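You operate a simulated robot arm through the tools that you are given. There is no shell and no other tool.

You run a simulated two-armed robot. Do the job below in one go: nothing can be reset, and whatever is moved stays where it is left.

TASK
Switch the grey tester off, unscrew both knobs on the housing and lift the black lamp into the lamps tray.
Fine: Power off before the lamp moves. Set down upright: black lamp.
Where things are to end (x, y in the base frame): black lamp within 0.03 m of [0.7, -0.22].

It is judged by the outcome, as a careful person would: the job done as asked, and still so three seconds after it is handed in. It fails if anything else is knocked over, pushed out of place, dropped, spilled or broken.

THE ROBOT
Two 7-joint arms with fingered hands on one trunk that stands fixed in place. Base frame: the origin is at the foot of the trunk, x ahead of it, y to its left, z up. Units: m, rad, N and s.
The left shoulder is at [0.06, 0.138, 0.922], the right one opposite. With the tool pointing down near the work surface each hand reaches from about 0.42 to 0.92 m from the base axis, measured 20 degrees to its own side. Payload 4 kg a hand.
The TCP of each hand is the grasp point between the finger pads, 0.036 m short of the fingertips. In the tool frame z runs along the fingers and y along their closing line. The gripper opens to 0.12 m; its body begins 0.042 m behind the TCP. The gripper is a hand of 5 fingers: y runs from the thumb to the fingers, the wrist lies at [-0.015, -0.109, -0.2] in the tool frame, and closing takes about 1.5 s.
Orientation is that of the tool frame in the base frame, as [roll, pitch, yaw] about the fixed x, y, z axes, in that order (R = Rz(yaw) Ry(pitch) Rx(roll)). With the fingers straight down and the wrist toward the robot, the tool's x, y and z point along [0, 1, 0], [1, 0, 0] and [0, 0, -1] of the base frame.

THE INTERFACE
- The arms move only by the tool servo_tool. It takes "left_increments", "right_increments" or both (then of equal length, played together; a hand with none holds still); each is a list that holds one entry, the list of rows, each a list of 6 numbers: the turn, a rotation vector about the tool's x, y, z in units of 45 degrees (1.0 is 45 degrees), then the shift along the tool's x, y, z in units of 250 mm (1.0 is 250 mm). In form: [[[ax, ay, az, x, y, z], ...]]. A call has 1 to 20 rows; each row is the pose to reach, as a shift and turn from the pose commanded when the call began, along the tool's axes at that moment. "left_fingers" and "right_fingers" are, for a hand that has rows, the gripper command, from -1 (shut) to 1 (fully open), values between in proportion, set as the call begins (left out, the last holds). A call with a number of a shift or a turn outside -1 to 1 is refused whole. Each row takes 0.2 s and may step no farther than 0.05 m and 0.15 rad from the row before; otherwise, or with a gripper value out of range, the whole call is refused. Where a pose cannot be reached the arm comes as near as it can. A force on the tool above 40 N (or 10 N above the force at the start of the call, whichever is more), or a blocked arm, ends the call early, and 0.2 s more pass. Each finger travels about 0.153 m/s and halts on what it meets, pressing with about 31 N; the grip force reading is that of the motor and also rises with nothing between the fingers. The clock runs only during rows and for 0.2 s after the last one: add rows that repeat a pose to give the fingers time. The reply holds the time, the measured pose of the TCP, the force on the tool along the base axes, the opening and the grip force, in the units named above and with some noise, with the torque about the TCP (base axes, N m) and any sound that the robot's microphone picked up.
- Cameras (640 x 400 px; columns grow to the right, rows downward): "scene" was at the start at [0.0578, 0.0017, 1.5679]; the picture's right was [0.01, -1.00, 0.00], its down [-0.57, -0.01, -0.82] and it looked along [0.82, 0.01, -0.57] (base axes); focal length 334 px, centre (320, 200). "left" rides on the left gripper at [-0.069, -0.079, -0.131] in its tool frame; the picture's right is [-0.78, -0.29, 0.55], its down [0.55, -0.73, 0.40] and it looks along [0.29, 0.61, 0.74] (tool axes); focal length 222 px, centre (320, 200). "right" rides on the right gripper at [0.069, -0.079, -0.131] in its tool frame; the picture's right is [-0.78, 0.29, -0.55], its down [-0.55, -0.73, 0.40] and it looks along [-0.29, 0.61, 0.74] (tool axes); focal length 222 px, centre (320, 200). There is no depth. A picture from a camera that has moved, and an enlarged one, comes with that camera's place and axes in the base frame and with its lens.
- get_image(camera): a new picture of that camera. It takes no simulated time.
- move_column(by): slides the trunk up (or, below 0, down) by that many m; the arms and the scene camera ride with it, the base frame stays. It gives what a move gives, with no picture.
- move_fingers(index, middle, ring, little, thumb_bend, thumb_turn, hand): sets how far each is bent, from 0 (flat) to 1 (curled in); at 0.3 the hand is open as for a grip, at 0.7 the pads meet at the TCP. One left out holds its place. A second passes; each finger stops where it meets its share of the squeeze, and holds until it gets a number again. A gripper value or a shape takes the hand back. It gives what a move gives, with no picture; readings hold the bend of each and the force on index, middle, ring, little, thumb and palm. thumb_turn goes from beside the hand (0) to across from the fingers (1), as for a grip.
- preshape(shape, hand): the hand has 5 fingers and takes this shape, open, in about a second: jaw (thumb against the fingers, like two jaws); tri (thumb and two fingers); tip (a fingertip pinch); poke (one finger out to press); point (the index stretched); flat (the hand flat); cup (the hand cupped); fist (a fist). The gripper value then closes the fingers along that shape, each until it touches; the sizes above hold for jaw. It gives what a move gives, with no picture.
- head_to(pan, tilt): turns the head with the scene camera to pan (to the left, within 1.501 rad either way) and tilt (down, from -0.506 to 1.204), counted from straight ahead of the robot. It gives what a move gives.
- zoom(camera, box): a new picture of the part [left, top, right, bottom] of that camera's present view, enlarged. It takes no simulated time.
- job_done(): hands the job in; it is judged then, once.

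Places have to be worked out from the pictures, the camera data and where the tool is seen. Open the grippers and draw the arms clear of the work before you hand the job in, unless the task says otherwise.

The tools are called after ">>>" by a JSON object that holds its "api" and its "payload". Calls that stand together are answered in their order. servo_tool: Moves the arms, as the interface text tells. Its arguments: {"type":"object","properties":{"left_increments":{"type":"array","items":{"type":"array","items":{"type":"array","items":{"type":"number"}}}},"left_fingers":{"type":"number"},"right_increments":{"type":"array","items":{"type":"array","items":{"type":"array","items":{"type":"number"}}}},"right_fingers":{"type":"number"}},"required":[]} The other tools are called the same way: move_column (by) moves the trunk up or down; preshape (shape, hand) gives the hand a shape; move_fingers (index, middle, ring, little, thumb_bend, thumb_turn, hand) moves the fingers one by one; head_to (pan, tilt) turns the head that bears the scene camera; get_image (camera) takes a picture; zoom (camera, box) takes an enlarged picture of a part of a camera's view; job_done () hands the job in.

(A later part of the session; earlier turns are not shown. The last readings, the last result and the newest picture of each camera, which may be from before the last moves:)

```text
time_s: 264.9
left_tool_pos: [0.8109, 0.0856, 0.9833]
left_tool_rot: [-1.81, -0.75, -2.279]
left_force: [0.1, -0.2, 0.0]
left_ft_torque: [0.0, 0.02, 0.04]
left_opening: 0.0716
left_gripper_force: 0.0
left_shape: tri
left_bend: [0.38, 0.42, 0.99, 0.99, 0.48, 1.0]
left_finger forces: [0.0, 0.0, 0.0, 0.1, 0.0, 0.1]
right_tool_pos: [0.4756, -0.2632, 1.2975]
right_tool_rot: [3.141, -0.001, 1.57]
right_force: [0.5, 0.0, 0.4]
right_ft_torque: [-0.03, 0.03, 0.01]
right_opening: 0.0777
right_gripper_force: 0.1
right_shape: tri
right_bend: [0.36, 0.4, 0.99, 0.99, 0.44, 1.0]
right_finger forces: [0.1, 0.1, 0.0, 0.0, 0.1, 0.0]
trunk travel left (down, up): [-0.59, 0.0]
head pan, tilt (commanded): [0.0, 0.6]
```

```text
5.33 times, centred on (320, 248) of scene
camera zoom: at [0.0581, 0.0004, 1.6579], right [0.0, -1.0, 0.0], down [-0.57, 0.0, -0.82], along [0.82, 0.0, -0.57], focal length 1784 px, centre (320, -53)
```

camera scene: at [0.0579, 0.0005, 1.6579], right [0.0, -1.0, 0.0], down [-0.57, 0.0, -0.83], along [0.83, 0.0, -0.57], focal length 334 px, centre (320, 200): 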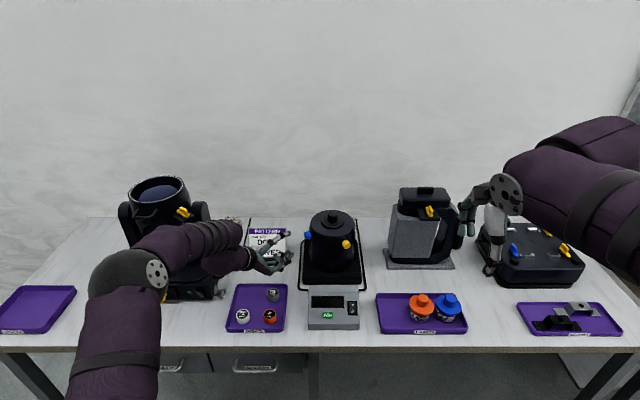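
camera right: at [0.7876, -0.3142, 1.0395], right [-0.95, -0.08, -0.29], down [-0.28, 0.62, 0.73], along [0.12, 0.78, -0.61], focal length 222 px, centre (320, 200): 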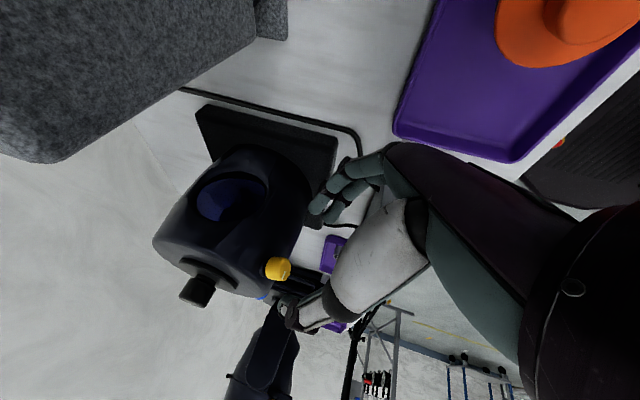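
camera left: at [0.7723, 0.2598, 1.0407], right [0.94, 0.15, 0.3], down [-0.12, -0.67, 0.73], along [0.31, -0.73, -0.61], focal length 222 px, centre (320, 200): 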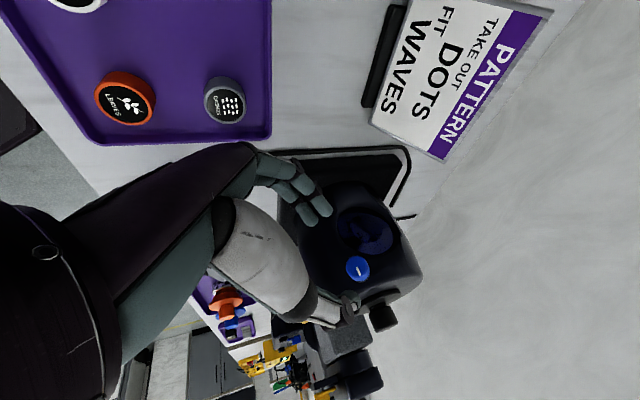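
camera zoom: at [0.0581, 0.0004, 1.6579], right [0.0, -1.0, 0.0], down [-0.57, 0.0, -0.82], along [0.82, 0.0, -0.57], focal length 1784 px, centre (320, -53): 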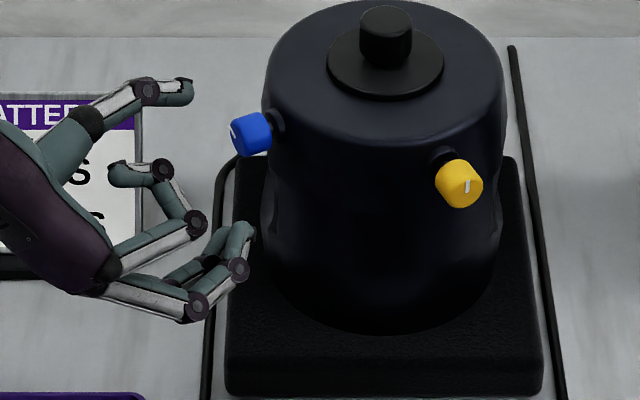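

That last bit exceeded the arm's reach and the fingers slipped off; the knob is fine and its mark did turn. I'll use a shorter stroke range: roll the open hand back in two steps and re-align.

>>> {"api": "servo_tool", "payload": {"left_increments": [[[0, 0, 0, 0, 0, -0.05], [0.0388, 0.0005, 0.1507, -0.014, 0.004, -0.08], [0.0776, 0.0009, 0.3013, -0.029, 0.008, -0.08], [0.1164, 0.0014, 0.452, -0.043, 0.012, -0.08], [0.1552, 0.0018, 0.6026, -0.058, 0.016, -0.08], [0.194, 0.0023, 0.7533, -0.072, 0.02, -0.08], [0.194, 0.0023, 0.7533, -0.072, 0.02, -0.08]]]}}

>>> {"api": "get_image", "payload": {"camera": "scene"}}

```text
time_s: 266.5
left_tool_pos: [0.8066, 0.1112, 0.9713]
left_tool_rot: [-1.612, -0.163, -2.372]
left_force: [-0.6, 0.4, -0.5]
left_ft_torque: [0.01, 0.0, 0.01]
left_opening: 0.0719
left_gripper_force: 0.1
left_shape: tri
left_bend: [0.38, 0.42, 0.99, 0.99, 0.48, 1.0]
left_finger forces: [0.0, 0.0, 0.0, 0.0, 0.0, 0.0]
right_tool_pos: [0.4755, -0.263, 1.2966]
right_tool_rot: [3.141, 0.0, 1.572]
right_force: [0.3, -0.1, 0.5]
right_ft_torque: [0.01, -0.03, -0.01]
right_opening: 0.0776
right_gripper_force: 0.1
right_shape: tri
right_bend: [0.36, 0.4, 0.99, 0.99, 0.44, 1.0]
right_finger forces: [0.1, 0.0, 0.1, 0.0, 0.0, 0.1]
trunk travel left (down, up): [-0.59, 0.0]
head pan, tilt (commanded): [0.0, 0.6]
```

```text
taken
camera scene: at [0.0579, 0.0005, 1.6579], right [0.0, -1.0, 0.0], down [-0.57, 0.0, -0.82], along [0.82, 0.0, -0.57], focal length 334 px, centre (320, 200)
```

scene: 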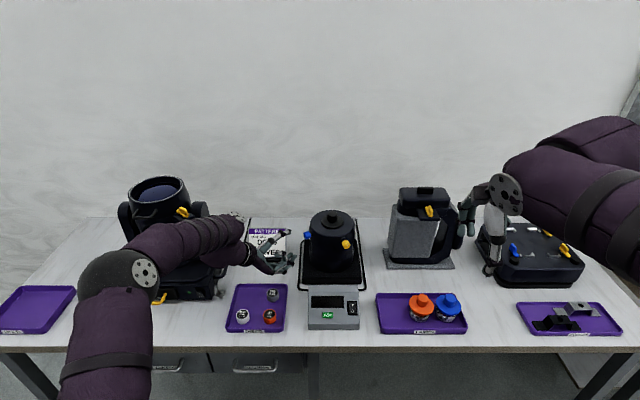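

Posture is unchanged. Rolling the rest of the way back to the start angle at the pre-grasp point.

>>> {"api": "servo_tool", "payload": {"left_increments": [[[0.0388, 0, 0.1492, -0.007, 0.014, 0.01], [0.0776, 0, 0.2984, -0.014, 0.029, 0.02], [0.1164, 0, 0.4476, -0.02, 0.043, 0.035], [0.1552, 0, 0.5968, -0.027, 0.058, 0.055], [0.194, 0, 0.746, -0.034, 0.072, 0.075], [0.194, 0, 0.746, -0.034, 0.072, 0.075]]]}}

>>> {"api": "zoom", "payload": {"camera": "left", "box": [270, 180, 430, 320]}}

>>> {"api": "zoom", "payload": {"camera": "scene", "box": [270, 210, 370, 285]}}

```text
time_s: 267.9
left_tool_pos: [0.8233, 0.1006, 0.9509]
left_tool_rot: [-1.452, 0.42, -2.346]
left_force: [-0.4, 0.0, 0.4]
left_ft_torque: [-0.01, -0.01, 0.05]
left_opening: 0.0718
left_gripper_force: 0.0
left_shape: tri
left_bend: [0.38, 0.42, 0.99, 0.99, 0.48, 1.0]
left_finger forces: [0.1, 0.0, 0.0, 0.1, 0.0, 0.0]
right_tool_pos: [0.4761, -0.2637, 1.2963]
right_tool_rot: [-3.141, 0.001, 1.57]
right_force: [-0.4, 0.4, -1.1]
right_ft_torque: [0.04, 0.01, 0.0]
right_opening: 0.078
right_gripper_force: 0.0
right_shape: tri
right_bend: [0.36, 0.4, 0.99, 0.99, 0.44, 1.0]
right_finger forces: [0.0, 0.1, 0.0, 0.1, 0.0, 0.0]
trunk travel left (down, up): [-0.59, 0.0]
head pan, tilt (commanded): [0.0, 0.6]
```

```text
2.86 times, centred on (350, 250) of left
camera zoom: at [0.7484, 0.2257, 1.0366], right [0.76, 0.05, 0.64], down [-0.36, -0.8, 0.48], along [0.54, -0.6, -0.59], focal length 635 px, centre (234, 57)
```

zoom: 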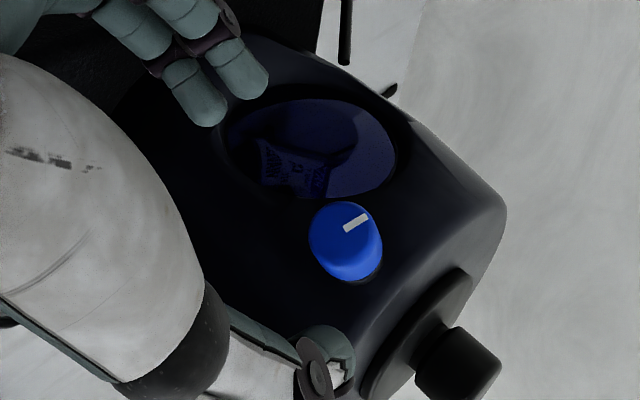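

```text
5.33 times, centred on (320, 248) of scene
camera zoom: at [0.0577, 0.0001, 1.658], right [0.0, -1.0, 0.0], down [-0.56, 0.0, -0.83], along [0.83, 0.0, -0.56], focal length 1784 px, centre (320, -53)
```

zoom: 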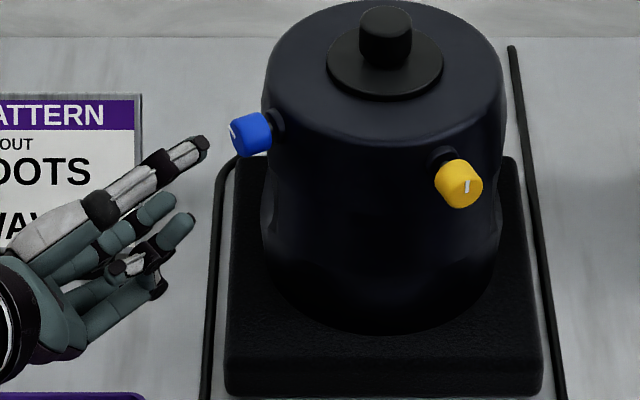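

Well aligned, and the mark shows the blue knob turned ~70° already. Approach, then close and turn 45°.

>>> {"api": "servo_tool", "payload": {"left_increments": [[[0, 0, 0, 0, -0.004, 0.05], [0, 0, 0, 0, -0.006, 0.1], [0, 0, 0, 0, -0.006, 0.15], [0, 0, 0, 0, -0.006, 0.194], [0, 0, 0, 0, -0.006, 0.194]]]}}

>>> {"api": "servo_tool", "payload": {"left_increments": [[[0, 0, 0, 0, 0, 0], [0, 0, 0, 0, 0, 0], [0, 0, 0, 0, 0, 0], [0, 0, 0, 0, 0, 0], [-0.0423, 0, -0.1612, 0, -0.004, 0], [-0.0845, 0, -0.3225, 0, -0.008, 0], [-0.1268, 0, -0.4837, -0.001, -0.012, 0], [-0.1691, 0, -0.6449, -0.002, -0.016, 0], [-0.2113, 0, -0.8061, -0.004, -0.02, 0.001], [-0.2536, 0, -0.9673, -0.006, -0.024, 0.002], [-0.2536, 0, -0.9673, -0.006, -0.024, 0.002]]], "left_fingers": -1.0}}

>>> {"api": "zoom", "payload": {"camera": "left", "box": [270, 180, 430, 320]}}

>>> {"api": "zoom", "payload": {"camera": "scene", "box": [270, 210, 370, 285]}}

```text
time_s: 269.1
left_tool_pos: [0.8543, 0.0662, 0.9572]
left_tool_rot: [-1.452, 0.418, -2.349]
left_force: [-0.1, 0.0, -0.5]
left_ft_torque: [0.01, 0.0, -0.01]
left_opening: 0.0717
left_gripper_force: 0.1
left_shape: tri
left_bend: [0.38, 0.42, 0.99, 0.99, 0.48, 1.0]
left_finger forces: [0.0, 0.1, 0.1, 0.0, 0.0, 0.1]
right_tool_pos: [0.4758, -0.2616, 1.2977]
right_tool_rot: [-3.141, -0.001, 1.571]
right_force: [-0.5, 0.1, -0.8]
right_ft_torque: [-0.04, 0.0, 0.02]
right_opening: 0.0779
right_gripper_force: 0.1
right_shape: tri
right_bend: [0.36, 0.4, 0.99, 0.99, 0.44, 1.0]
right_finger forces: [0.0, 0.0, 0.0, 0.0, 0.1, 0.1]
trunk travel left (down, up): [-0.59, 0.0]
head pan, tilt (commanded): [0.0, 0.6]
```

```text
time_s: 271.5
left_tool_pos: [0.853, 0.0657, 0.9635]
left_tool_rot: [-1.662, -0.339, -2.357]
left_force: [3.9, 7.0, 4.5]
left_ft_torque: [0.02, -0.13, 0.18]
left_opening: 0.0155
left_gripper_force: 30.5
left_shape: tri
left_bend: [0.72, 0.64, 1.0, 1.0, 0.7, 1.0]
left_finger forces: [13.9, 13.3, 0.0, 0.0, 32.6, 0.0]
right_tool_pos: [0.4755, -0.2622, 1.2974]
right_tool_rot: [3.141, 0.001, 1.569]
right_force: [-0.2, -0.3, -0.5]
right_ft_torque: [0.0, -0.01, -0.01]
right_opening: 0.0777
right_gripper_force: 0.1
right_shape: tri
right_bend: [0.36, 0.4, 0.99, 0.99, 0.44, 1.0]
right_finger forces: [0.0, 0.0, 0.0, 0.0, 0.1, 0.0]
trunk travel left (down, up): [-0.59, 0.0]
head pan, tilt (commanded): [0.0, 0.6]
```

```text
2.86 times, centred on (350, 250) of left
camera zoom: at [0.8334, 0.2217, 1.0256], right [0.98, 0.17, -0.03], down [0.12, -0.53, 0.84], along [0.13, -0.83, -0.54], focal length 635 px, centre (234, 57)
```

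zoom: 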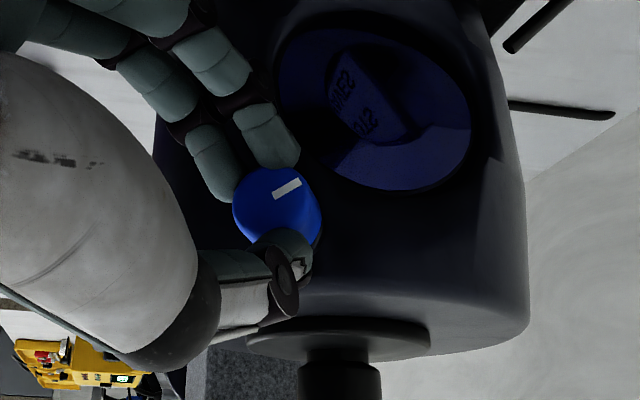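

```text
5.33 times, centred on (320, 248) of scene
camera zoom: at [0.0578, 0.0014, 1.6579], right [0.0, -1.0, 0.0], down [-0.56, 0.0, -0.83], along [0.83, 0.0, -0.56], focal length 1784 px, centre (320, -53)
```

zoom: 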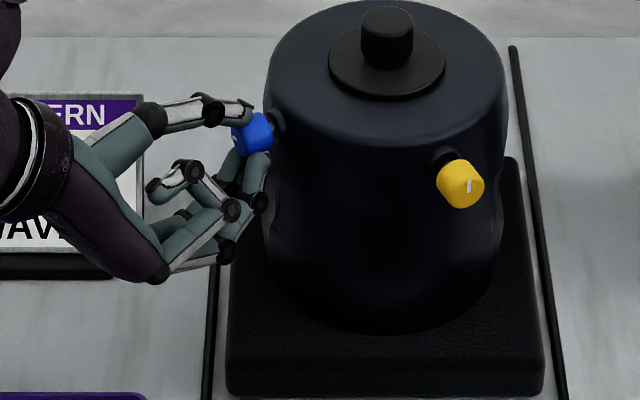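

Excellent grip and the mark follows the hand. Now I cycle: open–retreat–roll back–approach in one call, then close–turn in the next.

>>> {"api": "servo_tool", "payload": {"left_increments": [[[0, 0, 0, 0, 0, 0], [0, 0, 0, 0, 0, 0], [0, 0, 0, 0, 0, -0.04], [0, 0, 0, 0, 0, -0.08], [0.0423, 0, 0.1612, -0.001, 0.007, -0.08], [0.0845, 0, 0.3225, -0.003, 0.013, -0.079], [0.1268, 0, 0.4837, -0.006, 0.019, -0.078], [0.1691, 0, 0.6449, -0.009, 0.026, -0.078], [0.2113, 0, 0.8061, -0.013, 0.031, -0.076], [0.2536, 0, 0.9673, -0.018, 0.035, -0.075], [0.2536, 0, 0.9673, -0.015, 0.028, -0.04], [0.2536, 0, 0.9673, -0.012, 0.021, -0.001], [0.2536, 0, 0.9673, -0.012, 0.021, -0.001]]], "left_fingers": 0.2}}

>>> {"api": "servo_tool", "payload": {"left_increments": [[[0, 0, 0, 0, 0, 0], [0, 0, 0, 0, 0, 0], [0, 0, 0, 0, 0, 0], [0, 0, 0, 0, 0, 0], [-0.0423, 0, -0.1612, 0, -0.004, 0], [-0.0845, 0, -0.3225, 0, -0.008, 0], [-0.1268, 0, -0.4837, -0.001, -0.012, 0], [-0.1691, 0, -0.6449, -0.002, -0.016, 0], [-0.2113, 0, -0.8061, -0.004, -0.02, -0.001], [-0.2536, 0, -0.9673, -0.006, -0.024, -0.001], [-0.2536, 0, -0.9673, -0.006, -0.024, -0.001]]], "left_fingers": -1.0}}

>>> {"api": "zoom", "payload": {"camera": "left", "box": [270, 180, 430, 320]}}

```text
time_s: 274.3
left_tool_pos: [0.8531, 0.0646, 0.9568]
left_tool_rot: [-1.452, 0.42, -2.35]
left_force: [-0.4, -0.3, 0.1]
left_ft_torque: [0.0, 0.01, 0.0]
left_opening: 0.0718
left_gripper_force: 0.1
left_shape: tri
left_bend: [0.38, 0.42, 0.99, 0.99, 0.48, 1.0]
left_finger forces: [0.1, 0.1, 0.0, 0.1, 0.0, 0.1]
right_tool_pos: [0.4748, -0.2632, 1.297]
right_tool_rot: [3.141, 0.0, 1.569]
right_force: [0.5, -0.1, 0.0]
right_ft_torque: [-0.02, 0.02, -0.02]
right_opening: 0.0781
right_gripper_force: 0.1
right_shape: tri
right_bend: [0.36, 0.4, 0.99, 0.99, 0.44, 1.0]
right_finger forces: [0.1, 0.0, 0.1, 0.0, 0.0, 0.0]
trunk travel left (down, up): [-0.59, 0.0]
head pan, tilt (commanded): [0.0, 0.6]
```

```text
time_s: 276.7
left_tool_pos: [0.8522, 0.0658, 0.9634]
left_tool_rot: [-1.662, -0.339, -2.358]
left_force: [6.1, 0.1, 1.3]
left_ft_torque: [0.07, 0.01, 0.09]
left_opening: 0.0151
left_gripper_force: 30.6
left_shape: tri
left_bend: [0.63, 0.65, 1.0, 1.0, 0.7, 1.0]
left_finger forces: [13.3, 13.5, 0.0, 0.1, 28.0, 0.0]
right_tool_pos: [0.4767, -0.2629, 1.2966]
right_tool_rot: [-3.14, 0.001, 1.572]
right_force: [-0.1, -0.4, -0.2]
right_ft_torque: [0.0, 0.03, 0.0]
right_opening: 0.0774
right_gripper_force: 0.1
right_shape: tri
right_bend: [0.36, 0.4, 0.99, 0.99, 0.44, 1.0]
right_finger forces: [0.0, 0.0, 0.0, 0.0, 0.0, 0.1]
trunk travel left (down, up): [-0.59, 0.0]
head pan, tilt (commanded): [0.0, 0.6]
```

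```text
2.86 times, centred on (350, 250) of left
camera zoom: at [0.8331, 0.2213, 1.0248], right [0.98, 0.17, -0.04], down [0.12, -0.53, 0.84], along [0.13, -0.83, -0.54], focal length 635 px, centre (234, 57)
```

zoom: 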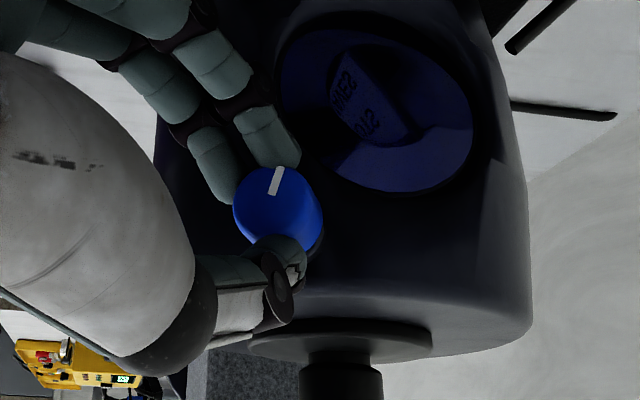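

Each stroke advances ~43–45°. Continuing the cycles.

>>> {"api": "servo_tool", "payload": {"left_increments": [[[0, 0, 0, 0, 0, 0], [0, 0, 0, 0, 0, 0], [0, 0, 0, 0, 0, -0.04], [0, 0, 0, 0, 0, -0.08], [0.0423, 0, 0.1612, -0.001, 0.007, -0.08], [0.0845, 0, 0.3225, -0.003, 0.013, -0.079], [0.1268, 0, 0.4837, -0.006, 0.019, -0.078], [0.1691, 0, 0.6449, -0.009, 0.026, -0.078], [0.2113, 0, 0.8061, -0.013, 0.031, -0.076], [0.2536, 0, 0.9673, -0.018, 0.035, -0.075], [0.2536, 0, 0.9673, -0.015, 0.028, -0.04], [0.2536, 0, 0.9673, -0.012, 0.021, -0.001], [0.2536, 0, 0.9673, -0.012, 0.021, -0.001]]], "left_fingers": 0.2}}

>>> {"api": "servo_tool", "payload": {"left_increments": [[[0, 0, 0, 0, 0, 0], [0, 0, 0, 0, 0, 0], [0, 0, 0, 0, 0, 0], [0, 0, 0, 0, 0, 0], [-0.0423, 0, -0.1612, 0, -0.004, 0], [-0.0845, 0, -0.3225, 0, -0.008, 0], [-0.1268, 0, -0.4837, -0.001, -0.012, 0], [-0.1691, 0, -0.6449, -0.002, -0.016, 0], [-0.2113, 0, -0.8061, -0.004, -0.02, -0.001], [-0.2536, 0, -0.9673, -0.006, -0.024, -0.001], [-0.2536, 0, -0.9673, -0.006, -0.024, -0.001]]], "left_fingers": -1.0}}

>>> {"api": "servo_tool", "payload": {"left_increments": [[[0, 0, 0, 0, 0, 0], [0, 0, 0, 0, 0, 0], [0, 0, 0, 0, 0, -0.04], [0, 0, 0, 0, 0, -0.08], [0.0423, 0, 0.1612, -0.001, 0.007, -0.08], [0.0845, 0, 0.3225, -0.003, 0.013, -0.079], [0.1268, 0, 0.4837, -0.006, 0.019, -0.078], [0.1691, 0, 0.6449, -0.009, 0.026, -0.078], [0.2113, 0, 0.8061, -0.013, 0.031, -0.076], [0.2536, 0, 0.9673, -0.018, 0.035, -0.075], [0.2536, 0, 0.9673, -0.015, 0.028, -0.04], [0.2536, 0, 0.9673, -0.012, 0.021, -0.001], [0.2536, 0, 0.9673, -0.012, 0.021, -0.001]]], "left_fingers": 0.2}}

>>> {"api": "zoom", "payload": {"camera": "left", "box": [270, 180, 430, 320]}}

>>> {"api": "zoom", "payload": {"camera": "scene", "box": [270, 210, 370, 285]}}

```text
time_s: 279.5
left_tool_pos: [0.8522, 0.0666, 0.9574]
left_tool_rot: [-1.452, 0.421, -2.347]
left_force: [-0.3, 0.5, -0.6]
left_ft_torque: [-0.01, 0.03, 0.0]
left_opening: 0.0719
left_gripper_force: 0.0
left_shape: tri
left_bend: [0.38, 0.42, 0.99, 0.99, 0.48, 1.0]
left_finger forces: [0.0, 0.0, 0.0, 0.0, 0.0, 0.1]
right_tool_pos: [0.4759, -0.2633, 1.2971]
right_tool_rot: [-3.141, -0.001, 1.571]
right_force: [-0.7, 0.5, 0.0]
right_ft_torque: [0.01, 0.0, -0.01]
right_opening: 0.0778
right_gripper_force: 0.0
right_shape: tri
right_bend: [0.36, 0.4, 0.99, 0.99, 0.44, 1.0]
right_finger forces: [0.0, 0.1, 0.0, 0.0, 0.1, 0.0]
trunk travel left (down, up): [-0.59, 0.0]
head pan, tilt (commanded): [0.0, 0.6]
```

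```text
time_s: 281.9
left_tool_pos: [0.8518, 0.0683, 0.9635]
left_tool_rot: [-1.662, -0.341, -2.359]
left_force: [8.3, 2.0, 5.8]
left_ft_torque: [-0.09, -0.19, 0.15]
left_opening: 0.0149
left_gripper_force: 30.6
left_shape: tri
left_bend: [0.72, 0.64, 1.0, 1.0, 0.7, 1.0]
left_finger forces: [12.7, 12.0, 0.0, 0.0, 32.0, 0.0]
right_tool_pos: [0.4771, -0.2625, 1.2977]
right_tool_rot: [3.142, -0.001, 1.57]
right_force: [-0.5, 0.9, -0.4]
right_ft_torque: [0.0, 0.02, 0.02]
right_opening: 0.0777
right_gripper_force: 0.1
right_shape: tri
right_bend: [0.36, 0.4, 0.99, 0.99, 0.44, 1.0]
right_finger forces: [0.0, 0.1, 0.0, 0.0, 0.0, 0.1]
trunk travel left (down, up): [-0.59, 0.0]
head pan, tilt (commanded): [0.0, 0.6]
```

```text
time_s: 284.7
left_tool_pos: [0.8503, 0.0684, 0.9584]
left_tool_rot: [-1.451, 0.42, -2.346]
left_force: [-0.2, -0.9, -0.3]
left_ft_torque: [0.02, -0.01, 0.02]
left_opening: 0.0718
left_gripper_force: 0.0
left_shape: tri
left_bend: [0.38, 0.42, 0.99, 0.99, 0.48, 1.0]
left_finger forces: [0.0, 0.0, 0.0, 0.0, 0.0, 0.0]
right_tool_pos: [0.4761, -0.2623, 1.2967]
right_tool_rot: [3.141, -0.001, 1.572]
right_force: [0.0, -0.4, 0.8]
right_ft_torque: [-0.02, -0.01, 0.02]
right_opening: 0.078
right_gripper_force: 0.0
right_shape: tri
right_bend: [0.36, 0.4, 0.99, 0.99, 0.44, 1.0]
right_finger forces: [0.0, 0.1, 0.0, 0.0, 0.0, 0.0]
trunk travel left (down, up): [-0.59, 0.0]
head pan, tilt (commanded): [0.0, 0.6]
```

```text
2.86 times, centred on (350, 250) of left
camera zoom: at [0.777, 0.1937, 1.0429], right [0.76, 0.05, 0.64], down [-0.36, -0.8, 0.49], along [0.54, -0.6, -0.59], focal length 635 px, centre (234, 57)
```

zoom: 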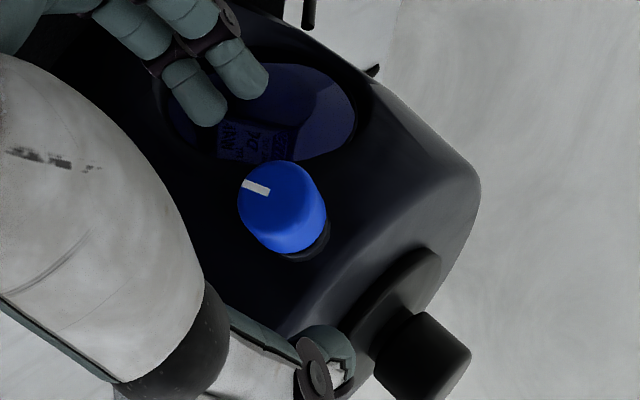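

```text
5.33 times, centred on (320, 248) of scene
camera zoom: at [0.0578, 0.0004, 1.6579], right [0.0, -1.0, 0.0], down [-0.56, 0.0, -0.83], along [0.83, 0.0, -0.56], focal length 1784 px, centre (320, -53)
```

zoom: 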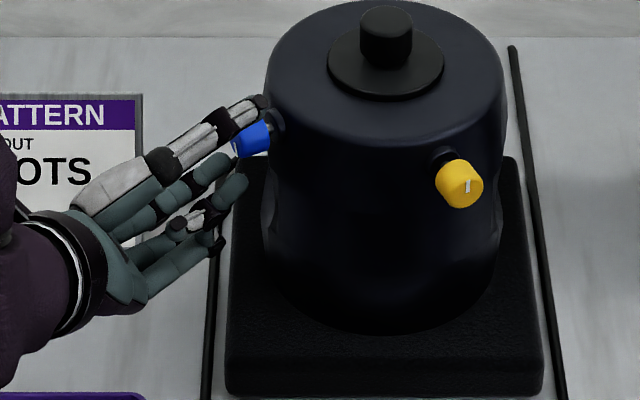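

About 207° turned so far (mark now at 9–10 o'clock in the hand view). Three to four more strokes.

>>> {"api": "servo_tool", "payload": {"left_increments": [[[0, 0, 0, 0, 0, 0], [0, 0, 0, 0, 0, 0], [0, 0, 0, 0, 0, 0], [0, 0, 0, 0, 0, 0], [-0.0423, 0, -0.1612, 0, -0.004, 0], [-0.0845, 0, -0.3225, 0, -0.008, 0], [-0.1268, 0, -0.4837, -0.001, -0.012, 0], [-0.1691, 0, -0.6449, -0.002, -0.016, -0.001], [-0.2113, 0, -0.8061, -0.004, -0.02, -0.002], [-0.2536, 0, -0.9673, -0.006, -0.024, -0.003], [-0.2536, 0, -0.9673, -0.006, -0.024, -0.003]]], "left_fingers": -1.0}}

>>> {"api": "servo_tool", "payload": {"left_increments": [[[0, 0, 0, 0, 0, 0], [0, 0, 0, 0, 0, 0], [0, 0, 0, 0, 0, -0.04], [0, 0, 0, 0, 0, -0.08], [0.0423, 0, 0.1612, -0.001, 0.007, -0.08], [0.0845, 0, 0.3225, -0.003, 0.013, -0.079], [0.1268, 0, 0.4837, -0.006, 0.019, -0.078], [0.1691, 0, 0.6449, -0.009, 0.026, -0.078], [0.2113, 0, 0.8061, -0.013, 0.031, -0.076], [0.2536, 0, 0.9673, -0.018, 0.035, -0.075], [0.2536, 0, 0.9673, -0.015, 0.028, -0.04], [0.2536, 0, 0.9673, -0.012, 0.021, 0.0], [0.2536, 0, 0.9673, -0.012, 0.021, 0.0]]], "left_fingers": 0.2}}

>>> {"api": "servo_tool", "payload": {"left_increments": [[[0, 0, 0, 0, 0, 0], [0, 0, 0, 0, 0, 0], [0, 0, 0, 0, 0, 0], [0, 0, 0, 0, 0, 0], [-0.0423, 0, -0.1612, 0, -0.004, 0], [-0.0845, 0, -0.3225, 0, -0.008, 0], [-0.1268, 0, -0.4837, -0.001, -0.012, 0], [-0.1691, 0, -0.6449, -0.002, -0.016, -0.001], [-0.2113, 0, -0.8061, -0.004, -0.02, -0.002], [-0.2536, 0, -0.9673, -0.006, -0.024, -0.003], [-0.2536, 0, -0.9673, -0.006, -0.024, -0.003]]], "left_fingers": -1.0}}

>>> {"api": "servo_tool", "payload": {"left_increments": [[[0, 0, 0, 0, 0, 0], [0, 0, 0, 0, 0, 0], [0, 0, 0, 0, 0, -0.04], [0, 0, 0, 0, 0, -0.08], [0.0423, 0, 0.1612, -0.001, 0.007, -0.08], [0.0845, 0, 0.3225, -0.003, 0.013, -0.079], [0.1268, 0, 0.4837, -0.006, 0.019, -0.078], [0.1691, 0, 0.6449, -0.009, 0.026, -0.078], [0.2113, 0, 0.8061, -0.013, 0.031, -0.076], [0.2536, 0, 0.9673, -0.018, 0.035, -0.075], [0.2536, 0, 0.9673, -0.015, 0.028, -0.04], [0.2536, 0, 0.9673, -0.012, 0.021, 0.0], [0.2536, 0, 0.9673, -0.012, 0.021, 0.0]]], "left_fingers": 0.2}}

>>> {"api": "zoom", "payload": {"camera": "left", "box": [270, 180, 430, 320]}}

>>> {"api": "zoom", "payload": {"camera": "scene", "box": [270, 210, 370, 285]}}

```text
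time_s: 287.1
left_tool_pos: [0.85, 0.0702, 0.9644]
left_tool_rot: [-1.662, -0.34, -2.358]
left_force: [8.8, 2.0, 4.3]
left_ft_torque: [0.01, -0.11, 0.15]
left_opening: 0.015
left_gripper_force: 31.4
left_shape: tri
left_bend: [0.72, 0.64, 1.0, 1.0, 0.7, 1.0]
left_finger forces: [12.0, 12.5, 0.0, 0.1, 30.0, 0.2]
right_tool_pos: [0.4758, -0.2646, 1.2962]
right_tool_rot: [-3.141, -0.001, 1.572]
right_force: [-0.3, 0.0, 0.4]
right_ft_torque: [0.01, 0.0, 0.02]
right_opening: 0.0779
right_gripper_force: 0.2
right_shape: tri
right_bend: [0.36, 0.4, 0.99, 0.99, 0.44, 1.0]
right_finger forces: [0.1, 0.0, 0.1, 0.1, 0.1, 0.1]
trunk travel left (down, up): [-0.59, 0.0]
head pan, tilt (commanded): [0.0, 0.6]
```

```text
time_s: 289.9
left_tool_pos: [0.851, 0.0691, 0.959]
left_tool_rot: [-1.453, 0.421, -2.348]
left_force: [0.7, 0.7, 0.6]
left_ft_torque: [-0.01, -0.02, 0.02]
left_opening: 0.0718
left_gripper_force: 0.0
left_shape: tri
left_bend: [0.38, 0.42, 0.99, 0.99, 0.48, 1.0]
left_finger forces: [0.0, 0.1, 0.1, 0.0, 0.0, 0.0]
right_tool_pos: [0.4755, -0.2626, 1.2971]
right_tool_rot: [3.141, 0.0, 1.572]
right_force: [-0.4, -0.5, -0.1]
right_ft_torque: [0.02, 0.0, -0.03]
right_opening: 0.0779
right_gripper_force: 0.1
right_shape: tri
right_bend: [0.36, 0.4, 0.99, 0.99, 0.44, 1.0]
right_finger forces: [0.0, 0.0, 0.0, 0.0, 0.0, 0.0]
trunk travel left (down, up): [-0.59, 0.0]
head pan, tilt (commanded): [0.0, 0.6]
```

```text
time_s: 292.3
left_tool_pos: [0.8486, 0.0713, 0.9638]
left_tool_rot: [-1.662, -0.34, -2.358]
left_force: [14.3, -3.2, 6.4]
left_ft_torque: [0.01, -0.15, 0.14]
left_opening: 0.0141
left_gripper_force: 30.9
left_shape: tri
left_bend: [0.72, 0.64, 1.0, 1.0, 0.7, 1.0]
left_finger forces: [13.5, 11.8, 0.0, 0.1, 32.1, 0.0]
right_tool_pos: [0.4765, -0.2622, 1.2964]
right_tool_rot: [3.142, 0.0, 1.569]
right_force: [0.0, -0.4, -0.4]
right_ft_torque: [-0.03, 0.0, -0.02]
right_opening: 0.0779
right_gripper_force: 0.0
right_shape: tri
right_bend: [0.36, 0.4, 0.99, 0.99, 0.44, 1.0]
right_finger forces: [0.0, 0.0, 0.0, 0.1, 0.1, 0.0]
trunk travel left (down, up): [-0.59, 0.0]
head pan, tilt (commanded): [0.0, 0.6]
```

```text
time_s: 295.1
left_tool_pos: [0.8489, 0.0709, 0.9569]
left_tool_rot: [-1.453, 0.42, -2.352]
left_force: [-0.1, -0.2, -0.2]
left_ft_torque: [0.0, 0.0, -0.03]
left_opening: 0.0718
left_gripper_force: 0.0
left_shape: tri
left_bend: [0.38, 0.42, 0.99, 0.99, 0.48, 1.0]
left_finger forces: [0.0, 0.0, 0.1, 0.0, 0.0, 0.0]
right_tool_pos: [0.4761, -0.2628, 1.2969]
right_tool_rot: [-3.141, -0.001, 1.571]
right_force: [-0.2, 0.7, -0.3]
right_ft_torque: [0.03, -0.01, 0.0]
right_opening: 0.0779
right_gripper_force: 0.0
right_shape: tri
right_bend: [0.36, 0.4, 0.99, 0.99, 0.44, 1.0]
right_finger forces: [0.0, 0.0, 0.0, 0.0, 0.1, 0.0]
trunk travel left (down, up): [-0.59, 0.0]
head pan, tilt (commanded): [0.0, 0.6]
```

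```text
2.86 times, centred on (350, 250) of left
camera zoom: at [0.7752, 0.1962, 1.0426], right [0.76, 0.05, 0.64], down [-0.35, -0.8, 0.49], along [0.54, -0.6, -0.59], focal length 635 px, centre (234, 57)
```

zoom: 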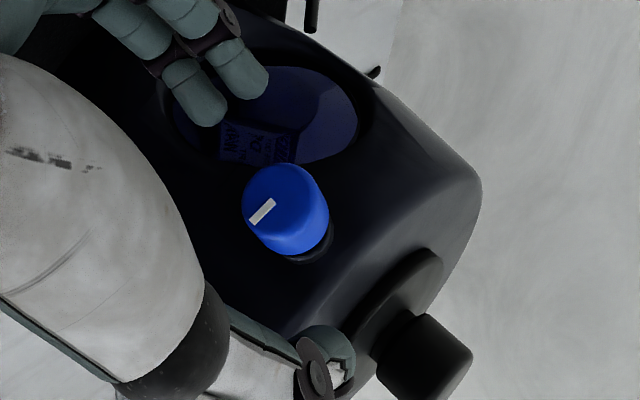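

```text
5.33 times, centred on (320, 248) of scene
camera zoom: at [0.0578, 0.0004, 1.6579], right [0.0, -1.0, 0.0], down [-0.56, 0.0, -0.83], along [0.83, 0.0, -0.56], focal length 1784 px, centre (320, -53)
```

zoom: 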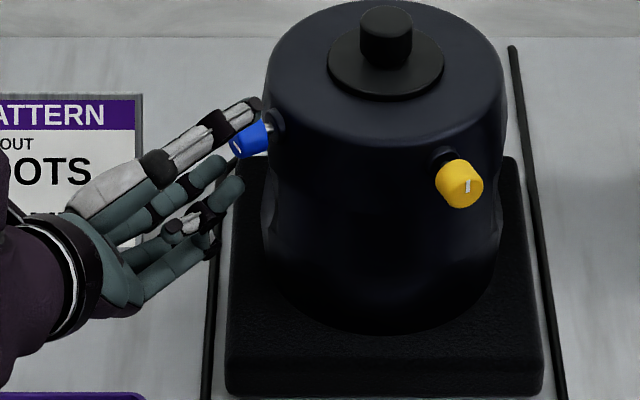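

Mark now toward 7–8 o'clock, silver shaft appearing. Two more strokes.

>>> {"api": "servo_tool", "payload": {"left_increments": [[[0, 0, 0, 0, 0, 0], [0, 0, 0, 0, 0, 0], [0, 0, 0, 0, 0, 0], [0, 0, 0, 0, 0, 0], [-0.0423, 0, -0.1612, 0, -0.004, 0], [-0.0845, 0, -0.3225, 0, -0.008, 0], [-0.1268, 0, -0.4837, -0.001, -0.012, 0], [-0.1691, 0, -0.6449, -0.002, -0.016, -0.001], [-0.2113, 0, -0.8061, -0.004, -0.02, -0.002], [-0.2536, 0, -0.9673, -0.006, -0.024, -0.003], [-0.2536, 0, -0.9673, -0.006, -0.024, -0.003]]], "left_fingers": -1.0}}

>>> {"api": "servo_tool", "payload": {"left_increments": [[[0, 0, 0, 0, 0, 0], [0, 0, 0, 0, 0, 0], [0, 0, 0, 0, 0, -0.04], [0, 0, 0, 0, 0, -0.08], [0.0423, 0, 0.1612, -0.001, 0.007, -0.08], [0.0845, 0, 0.3225, -0.003, 0.013, -0.079], [0.1268, 0, 0.4837, -0.006, 0.019, -0.078], [0.1691, 0, 0.6449, -0.009, 0.026, -0.078], [0.2113, 0, 0.8061, -0.013, 0.031, -0.076], [0.2536, 0, 0.9673, -0.018, 0.035, -0.075], [0.2536, 0, 0.9673, -0.015, 0.028, -0.035], [0.2536, 0, 0.9673, -0.012, 0.021, 0.005], [0.2536, 0, 0.9673, -0.012, 0.021, 0.005]]], "left_fingers": 0.2}}

>>> {"api": "zoom", "payload": {"camera": "left", "box": [270, 180, 430, 320]}}

>>> {"api": "servo_tool", "payload": {"left_increments": [[[0, 0, 0, 0, 0, 0], [0, 0, 0, 0, 0, 0], [0, 0, 0, 0, 0, 0], [0, 0, 0, 0, 0, 0], [-0.0423, 0, -0.1612, 0, -0.004, 0], [-0.0845, 0, -0.3225, 0, -0.008, 0], [-0.1268, 0, -0.4837, -0.001, -0.012, 0], [-0.1691, 0, -0.6449, -0.002, -0.016, -0.001], [-0.2113, 0, -0.8061, -0.004, -0.02, -0.002], [-0.2536, 0, -0.9673, -0.006, -0.024, -0.003], [-0.2536, 0, -0.9673, -0.006, -0.024, -0.003]]], "left_fingers": -1.0}}

>>> {"api": "servo_tool", "payload": {"left_increments": [[[0, 0, 0, 0, 0, 0], [0, 0, 0, 0, 0, 0], [0, 0, 0, 0, 0, -0.04], [0, 0, 0, 0, 0, -0.08], [0.0423, 0, 0.1612, -0.001, 0.007, -0.08], [0.0845, 0, 0.3225, -0.003, 0.013, -0.079], [0.1268, 0, 0.4837, -0.006, 0.019, -0.078], [0.1691, 0, 0.6449, -0.009, 0.026, -0.078], [0.2113, 0, 0.8061, -0.013, 0.031, -0.076], [0.2536, 0, 0.9673, -0.018, 0.035, -0.075], [0.2536, 0, 0.9673, -0.015, 0.028, -0.035], [0.2536, 0, 0.9673, -0.012, 0.021, 0.005], [0.2536, 0, 0.9673, -0.012, 0.021, 0.005]]], "left_fingers": 0.2}}

>>> {"api": "zoom", "payload": {"camera": "left", "box": [270, 180, 430, 320]}}

>>> {"api": "zoom", "payload": {"camera": "scene", "box": [270, 210, 370, 285]}}

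```text
time_s: 297.5
left_tool_pos: [0.8471, 0.0724, 0.964]
left_tool_rot: [-1.661, -0.338, -2.356]
left_force: [3.6, 8.9, 6.5]
left_ft_torque: [0.05, -0.11, 0.31]
left_opening: 0.0131
left_gripper_force: 31.2
left_shape: tri
left_bend: [0.72, 0.66, 1.0, 1.0, 0.7, 1.0]
left_finger forces: [22.3, 12.5, 0.1, 0.0, 26.4, 0.1]
right_tool_pos: [0.4761, -0.2619, 1.2972]
right_tool_rot: [-3.141, 0.0, 1.571]
right_force: [0.7, 0.0, 0.3]
right_ft_torque: [-0.01, 0.01, 0.01]
right_opening: 0.0776
right_gripper_force: 0.1
right_shape: tri
right_bend: [0.36, 0.4, 0.99, 0.99, 0.44, 1.0]
right_finger forces: [0.0, 0.0, 0.0, 0.0, 0.0, 0.1]
trunk travel left (down, up): [-0.59, 0.0]
head pan, tilt (commanded): [0.0, 0.6]
```

```text
time_s: 300.3
left_tool_pos: [0.8479, 0.071, 0.9582]
left_tool_rot: [-1.451, 0.422, -2.347]
left_force: [-0.1, -0.6, 0.2]
left_ft_torque: [-0.03, 0.01, -0.03]
left_opening: 0.0717
left_gripper_force: 0.1
left_shape: tri
left_bend: [0.38, 0.42, 0.99, 0.99, 0.48, 1.0]
left_finger forces: [0.0, 0.0, 0.0, 0.1, 0.0, 0.1]
right_tool_pos: [0.4758, -0.2634, 1.2964]
right_tool_rot: [-3.141, 0.001, 1.569]
right_force: [0.2, 0.0, -0.6]
right_ft_torque: [0.05, 0.01, 0.04]
right_opening: 0.0777
right_gripper_force: 0.0
right_shape: tri
right_bend: [0.36, 0.4, 0.99, 0.99, 0.44, 1.0]
right_finger forces: [0.0, 0.0, 0.0, 0.0, 0.0, 0.0]
trunk travel left (down, up): [-0.59, 0.0]
head pan, tilt (commanded): [0.0, 0.6]
```

```text
2.86 times, centred on (350, 250) of left
camera zoom: at [0.7735, 0.1969, 1.0433], right [0.76, 0.05, 0.64], down [-0.36, -0.8, 0.49], along [0.54, -0.6, -0.59], focal length 635 px, centre (234, 57)
```

zoom: 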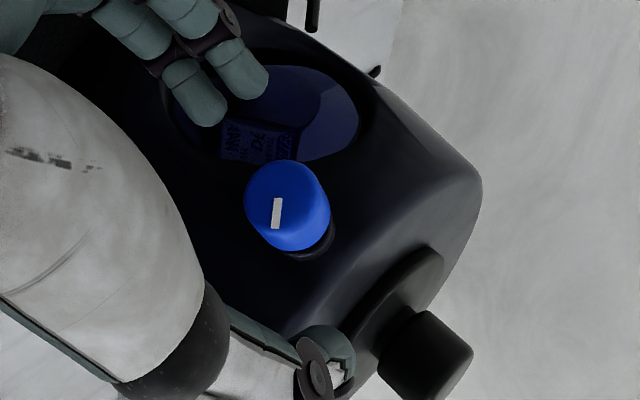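

```text
time_s: 302.7
left_tool_pos: [0.8452, 0.0733, 0.9657]
left_tool_rot: [-1.661, -0.339, -2.358]
left_force: [-10.3, 9.1, 8.1]
left_ft_torque: [-0.19, -0.21, -0.04]
left_opening: 0.0117
left_gripper_force: 30.9
left_shape: tri
left_bend: [0.72, 0.66, 1.0, 1.0, 0.74, 1.0]
left_finger forces: [12.6, 14.1, 0.1, 0.0, 40.4, 0.0]
right_tool_pos: [0.4735, -0.2624, 1.2961]
right_tool_rot: [-3.141, 0.001, 1.569]
right_force: [-0.5, 0.2, -0.4]
right_ft_torque: [-0.01, -0.03, 0.0]
right_opening: 0.0779
right_gripper_force: 0.0
right_shape: tri
right_bend: [0.36, 0.4, 0.99, 0.99, 0.44, 1.0]
right_finger forces: [0.0, 0.1, 0.1, 0.0, 0.0, 0.0]
trunk travel left (down, up): [-0.59, 0.0]
head pan, tilt (commanded): [0.0, 0.6]
```

```text
time_s: 305.5
left_tool_pos: [0.8483, 0.0721, 0.9586]
left_tool_rot: [-1.452, 0.421, -2.349]
left_force: [0.3, 0.8, 0.0]
left_ft_torque: [-0.01, 0.0, -0.01]
left_opening: 0.0717
left_gripper_force: 0.1
left_shape: tri
left_bend: [0.38, 0.42, 0.99, 0.99, 0.48, 1.0]
left_finger forces: [0.0, 0.1, 0.0, 0.0, 0.0, 0.0]
right_tool_pos: [0.4764, -0.2629, 1.2977]
right_tool_rot: [3.141, 0.0, 1.571]
right_force: [-0.7, -0.4, -0.6]
right_ft_torque: [-0.02, 0.02, -0.01]
right_opening: 0.0777
right_gripper_force: 0.1
right_shape: tri
right_bend: [0.36, 0.4, 0.99, 0.99, 0.44, 1.0]
right_finger forces: [0.0, 0.0, 0.0, 0.0, 0.0, 0.0]
trunk travel left (down, up): [-0.59, 0.0]
head pan, tilt (commanded): [0.0, 0.6]
```

```text
2.86 times, centred on (350, 250) of left
camera zoom: at [0.7745, 0.1979, 1.0438], right [0.76, 0.05, 0.64], down [-0.36, -0.8, 0.49], along [0.54, -0.6, -0.59], focal length 635 px, centre (234, 57)
```

zoom: 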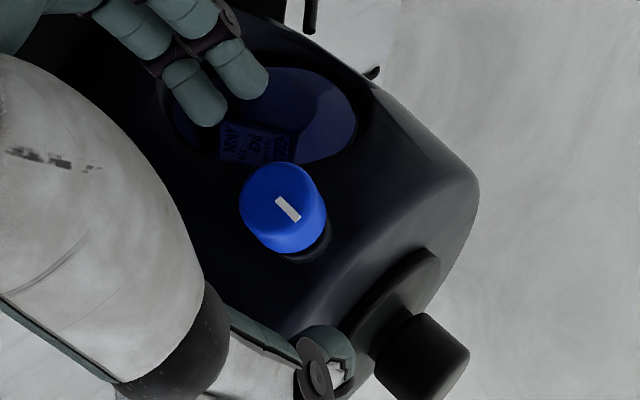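

```text
5.33 times, centred on (320, 248) of scene
camera zoom: at [0.0578, 0.0004, 1.6579], right [0.0, -1.0, 0.0], down [-0.56, 0.0, -0.83], along [0.83, 0.0, -0.56], focal length 1784 px, centre (320, -53)
```

zoom: 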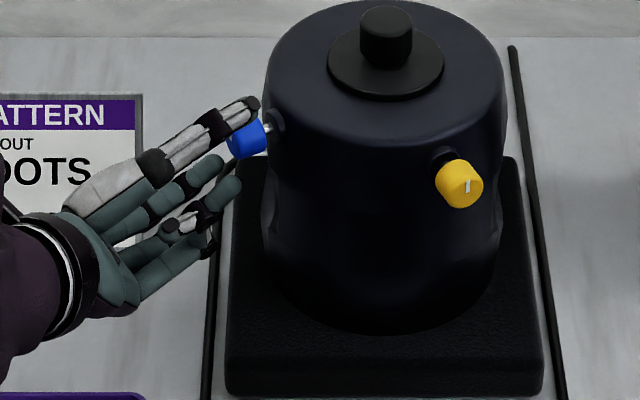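

The blue mark is back near its starting orientation (≈350–360°) with the silver shaft showing. One more stroke to confirm it is at its stop.

>>> {"api": "servo_tool", "payload": {"left_increments": [[[0, 0, 0, 0, 0, 0.008], [0, 0, 0, 0, 0, 0.008], [0, 0, 0, 0, 0, 0.008], [0, 0, 0, 0, 0, 0.008], [-0.0423, 0, -0.1612, 0, -0.004, 0.008], [-0.0845, 0, -0.3225, 0, -0.008, 0.008], [-0.1268, 0, -0.4837, -0.001, -0.012, 0.008], [-0.1691, 0, -0.6449, -0.002, -0.016, 0.007], [-0.1691, 0, -0.6449, -0.002, -0.016, 0.007]]], "left_fingers": -1.0}}

>>> {"api": "zoom", "payload": {"camera": "left", "box": [270, 180, 430, 320]}}

```text
time_s: 307.5
left_tool_pos: [0.8492, 0.0731, 0.9609]
left_tool_rot: [-1.593, -0.087, -2.371]
left_force: [5.2, 10.3, 2.2]
left_ft_torque: [0.21, 0.06, 0.44]
left_opening: 0.0139
left_gripper_force: 31.1
left_shape: tri
left_bend: [0.73, 0.64, 1.0, 1.0, 0.71, 1.0]
left_finger forces: [25.5, 11.9, 0.0, 0.1, 24.7, 0.0]
right_tool_pos: [0.4771, -0.2613, 1.2976]
right_tool_rot: [-3.14, 0.0, 1.57]
right_force: [-0.1, -0.1, -0.5]
right_ft_torque: [0.0, -0.01, -0.03]
right_opening: 0.0777
right_gripper_force: 0.1
right_shape: tri
right_bend: [0.36, 0.4, 0.99, 0.99, 0.44, 1.0]
right_finger forces: [0.0, 0.1, 0.0, 0.1, 0.1, 0.0]
trunk travel left (down, up): [-0.59, 0.0]
head pan, tilt (commanded): [0.0, 0.6]
```

```text
2.86 times, centred on (350, 250) of left
camera zoom: at [0.8122, 0.2192, 1.0372], right [0.96, 0.17, 0.21], down [-0.06, -0.63, 0.77], along [0.26, -0.76, -0.6], focal length 635 px, centre (234, 57)
```

zoom: 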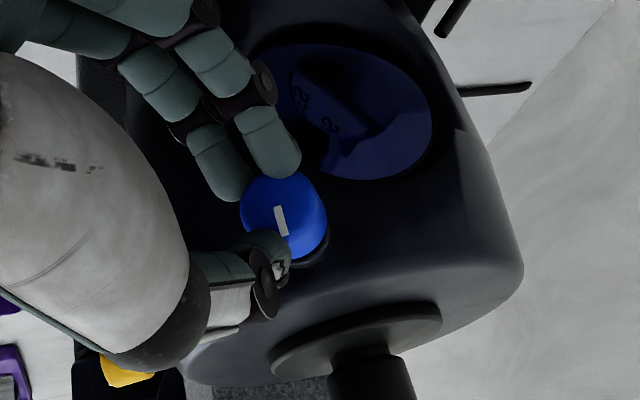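

The knob no longer follows the hand — blue is at its stop too, one full turn out. I'll release and withdraw the left hand.

>>> {"api": "servo_tool", "payload": {"left_increments": [[[0, 0, 0, 0, 0, 0], [0, 0, 0, 0, 0, 0], [0, 0, 0, 0, 0, -0.06], [0, 0, 0, 0, 0, -0.15], [0, 0, 0, 0, 0, -0.25], [0, 0, 0, 0, 0, -0.35], [0, 0, 0, 0, 0, -0.35]]], "left_fingers": 0.3}}

>>> {"api": "zoom", "payload": {"camera": "scene", "box": [270, 200, 390, 290]}}

>>> {"api": "zoom", "payload": {"camera": "left", "box": [250, 150, 450, 330]}}

```text
time_s: 309.1
left_tool_pos: [0.7879, 0.1323, 0.9625]
left_tool_rot: [-1.592, -0.086, -2.375]
left_force: [0.1, -0.5, 0.7]
left_ft_torque: [-0.02, 0.0, 0.01]
left_opening: 0.0781
left_gripper_force: 0.1
left_shape: tri
left_bend: [0.36, 0.4, 0.99, 0.99, 0.44, 1.0]
left_finger forces: [0.0, 0.0, 0.0, 0.0, 0.1, 0.0]
right_tool_pos: [0.4763, -0.2633, 1.2963]
right_tool_rot: [3.141, 0.0, 1.571]
right_force: [-0.3, -0.7, 0.0]
right_ft_torque: [-0.03, -0.02, 0.04]
right_opening: 0.0778
right_gripper_force: 0.0
right_shape: tri
right_bend: [0.36, 0.4, 0.99, 0.99, 0.44, 1.0]
right_finger forces: [0.1, 0.1, 0.0, 0.0, 0.0, 0.0]
trunk travel left (down, up): [-0.59, 0.0]
head pan, tilt (commanded): [0.0, 0.6]
```

```text
4.44 times, centred on (330, 245) of scene
camera zoom: at [0.0582, 0.0001, 1.6579], right [0.0, -1.0, 0.0], down [-0.57, 0.0, -0.82], along [0.82, 0.0, -0.57], focal length 1486 px, centre (276, 0)
```

zoom: 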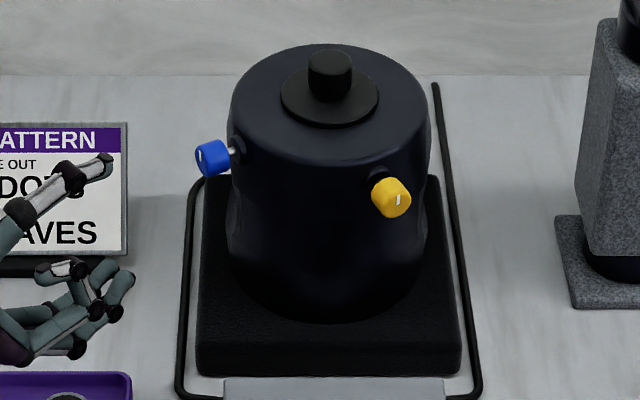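

```text
2.22 times, centred on (350, 240) of left
camera zoom: at [0.7519, 0.2798, 1.0376], right [0.96, 0.16, 0.21], down [-0.06, -0.63, 0.77], along [0.26, -0.76, -0.6], focal length 494 px, centre (253, 111)
```

zoom: 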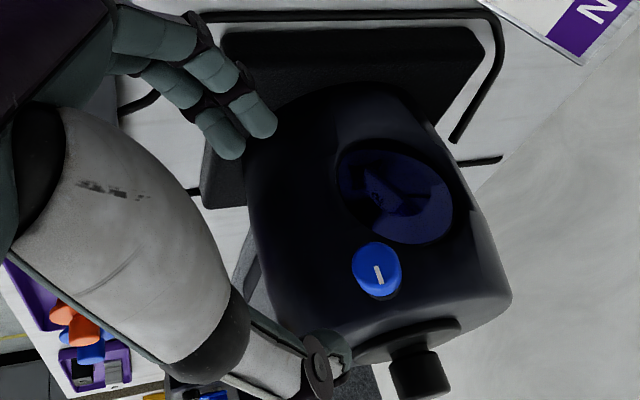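

Both knobs are backed fully out with shafts showing. Before moving on, I'll use the left hand's side view to measure the lamp stud and flange heights.

>>> {"api": "zoom", "payload": {"camera": "left", "box": [370, 240, 490, 360]}}

>>> {"api": "zoom", "payload": {"camera": "scene", "box": [300, 200, 370, 250]}}

```text
3.33 times, centred on (430, 300) of left
camera zoom: at [0.7519, 0.2798, 1.0376], right [0.96, 0.16, 0.21], down [-0.06, -0.63, 0.77], along [0.26, -0.76, -0.6], focal length 740 px, centre (-47, -133)
```

zoom: 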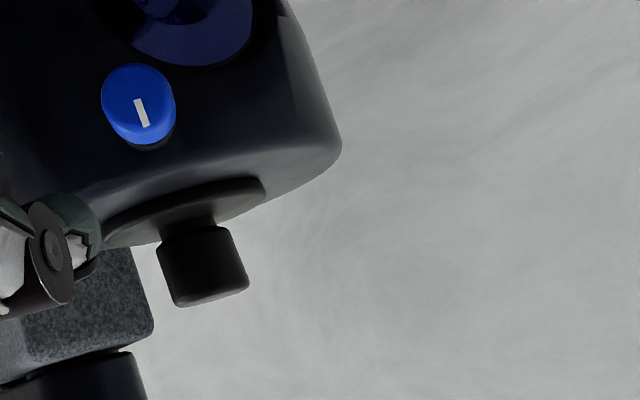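

```text
8.00 times, centred on (335, 225) of scene
camera zoom: at [0.0582, 0.0001, 1.6579], right [0.0, -1.0, 0.0], down [-0.57, 0.0, -0.82], along [0.82, 0.0, -0.57], focal length 2675 px, centre (200, 0)
```

zoom: 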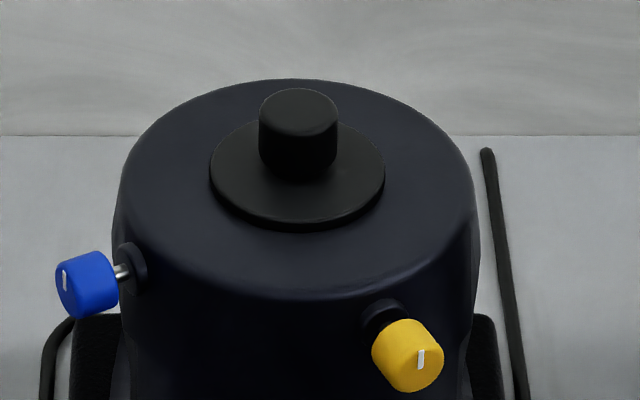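

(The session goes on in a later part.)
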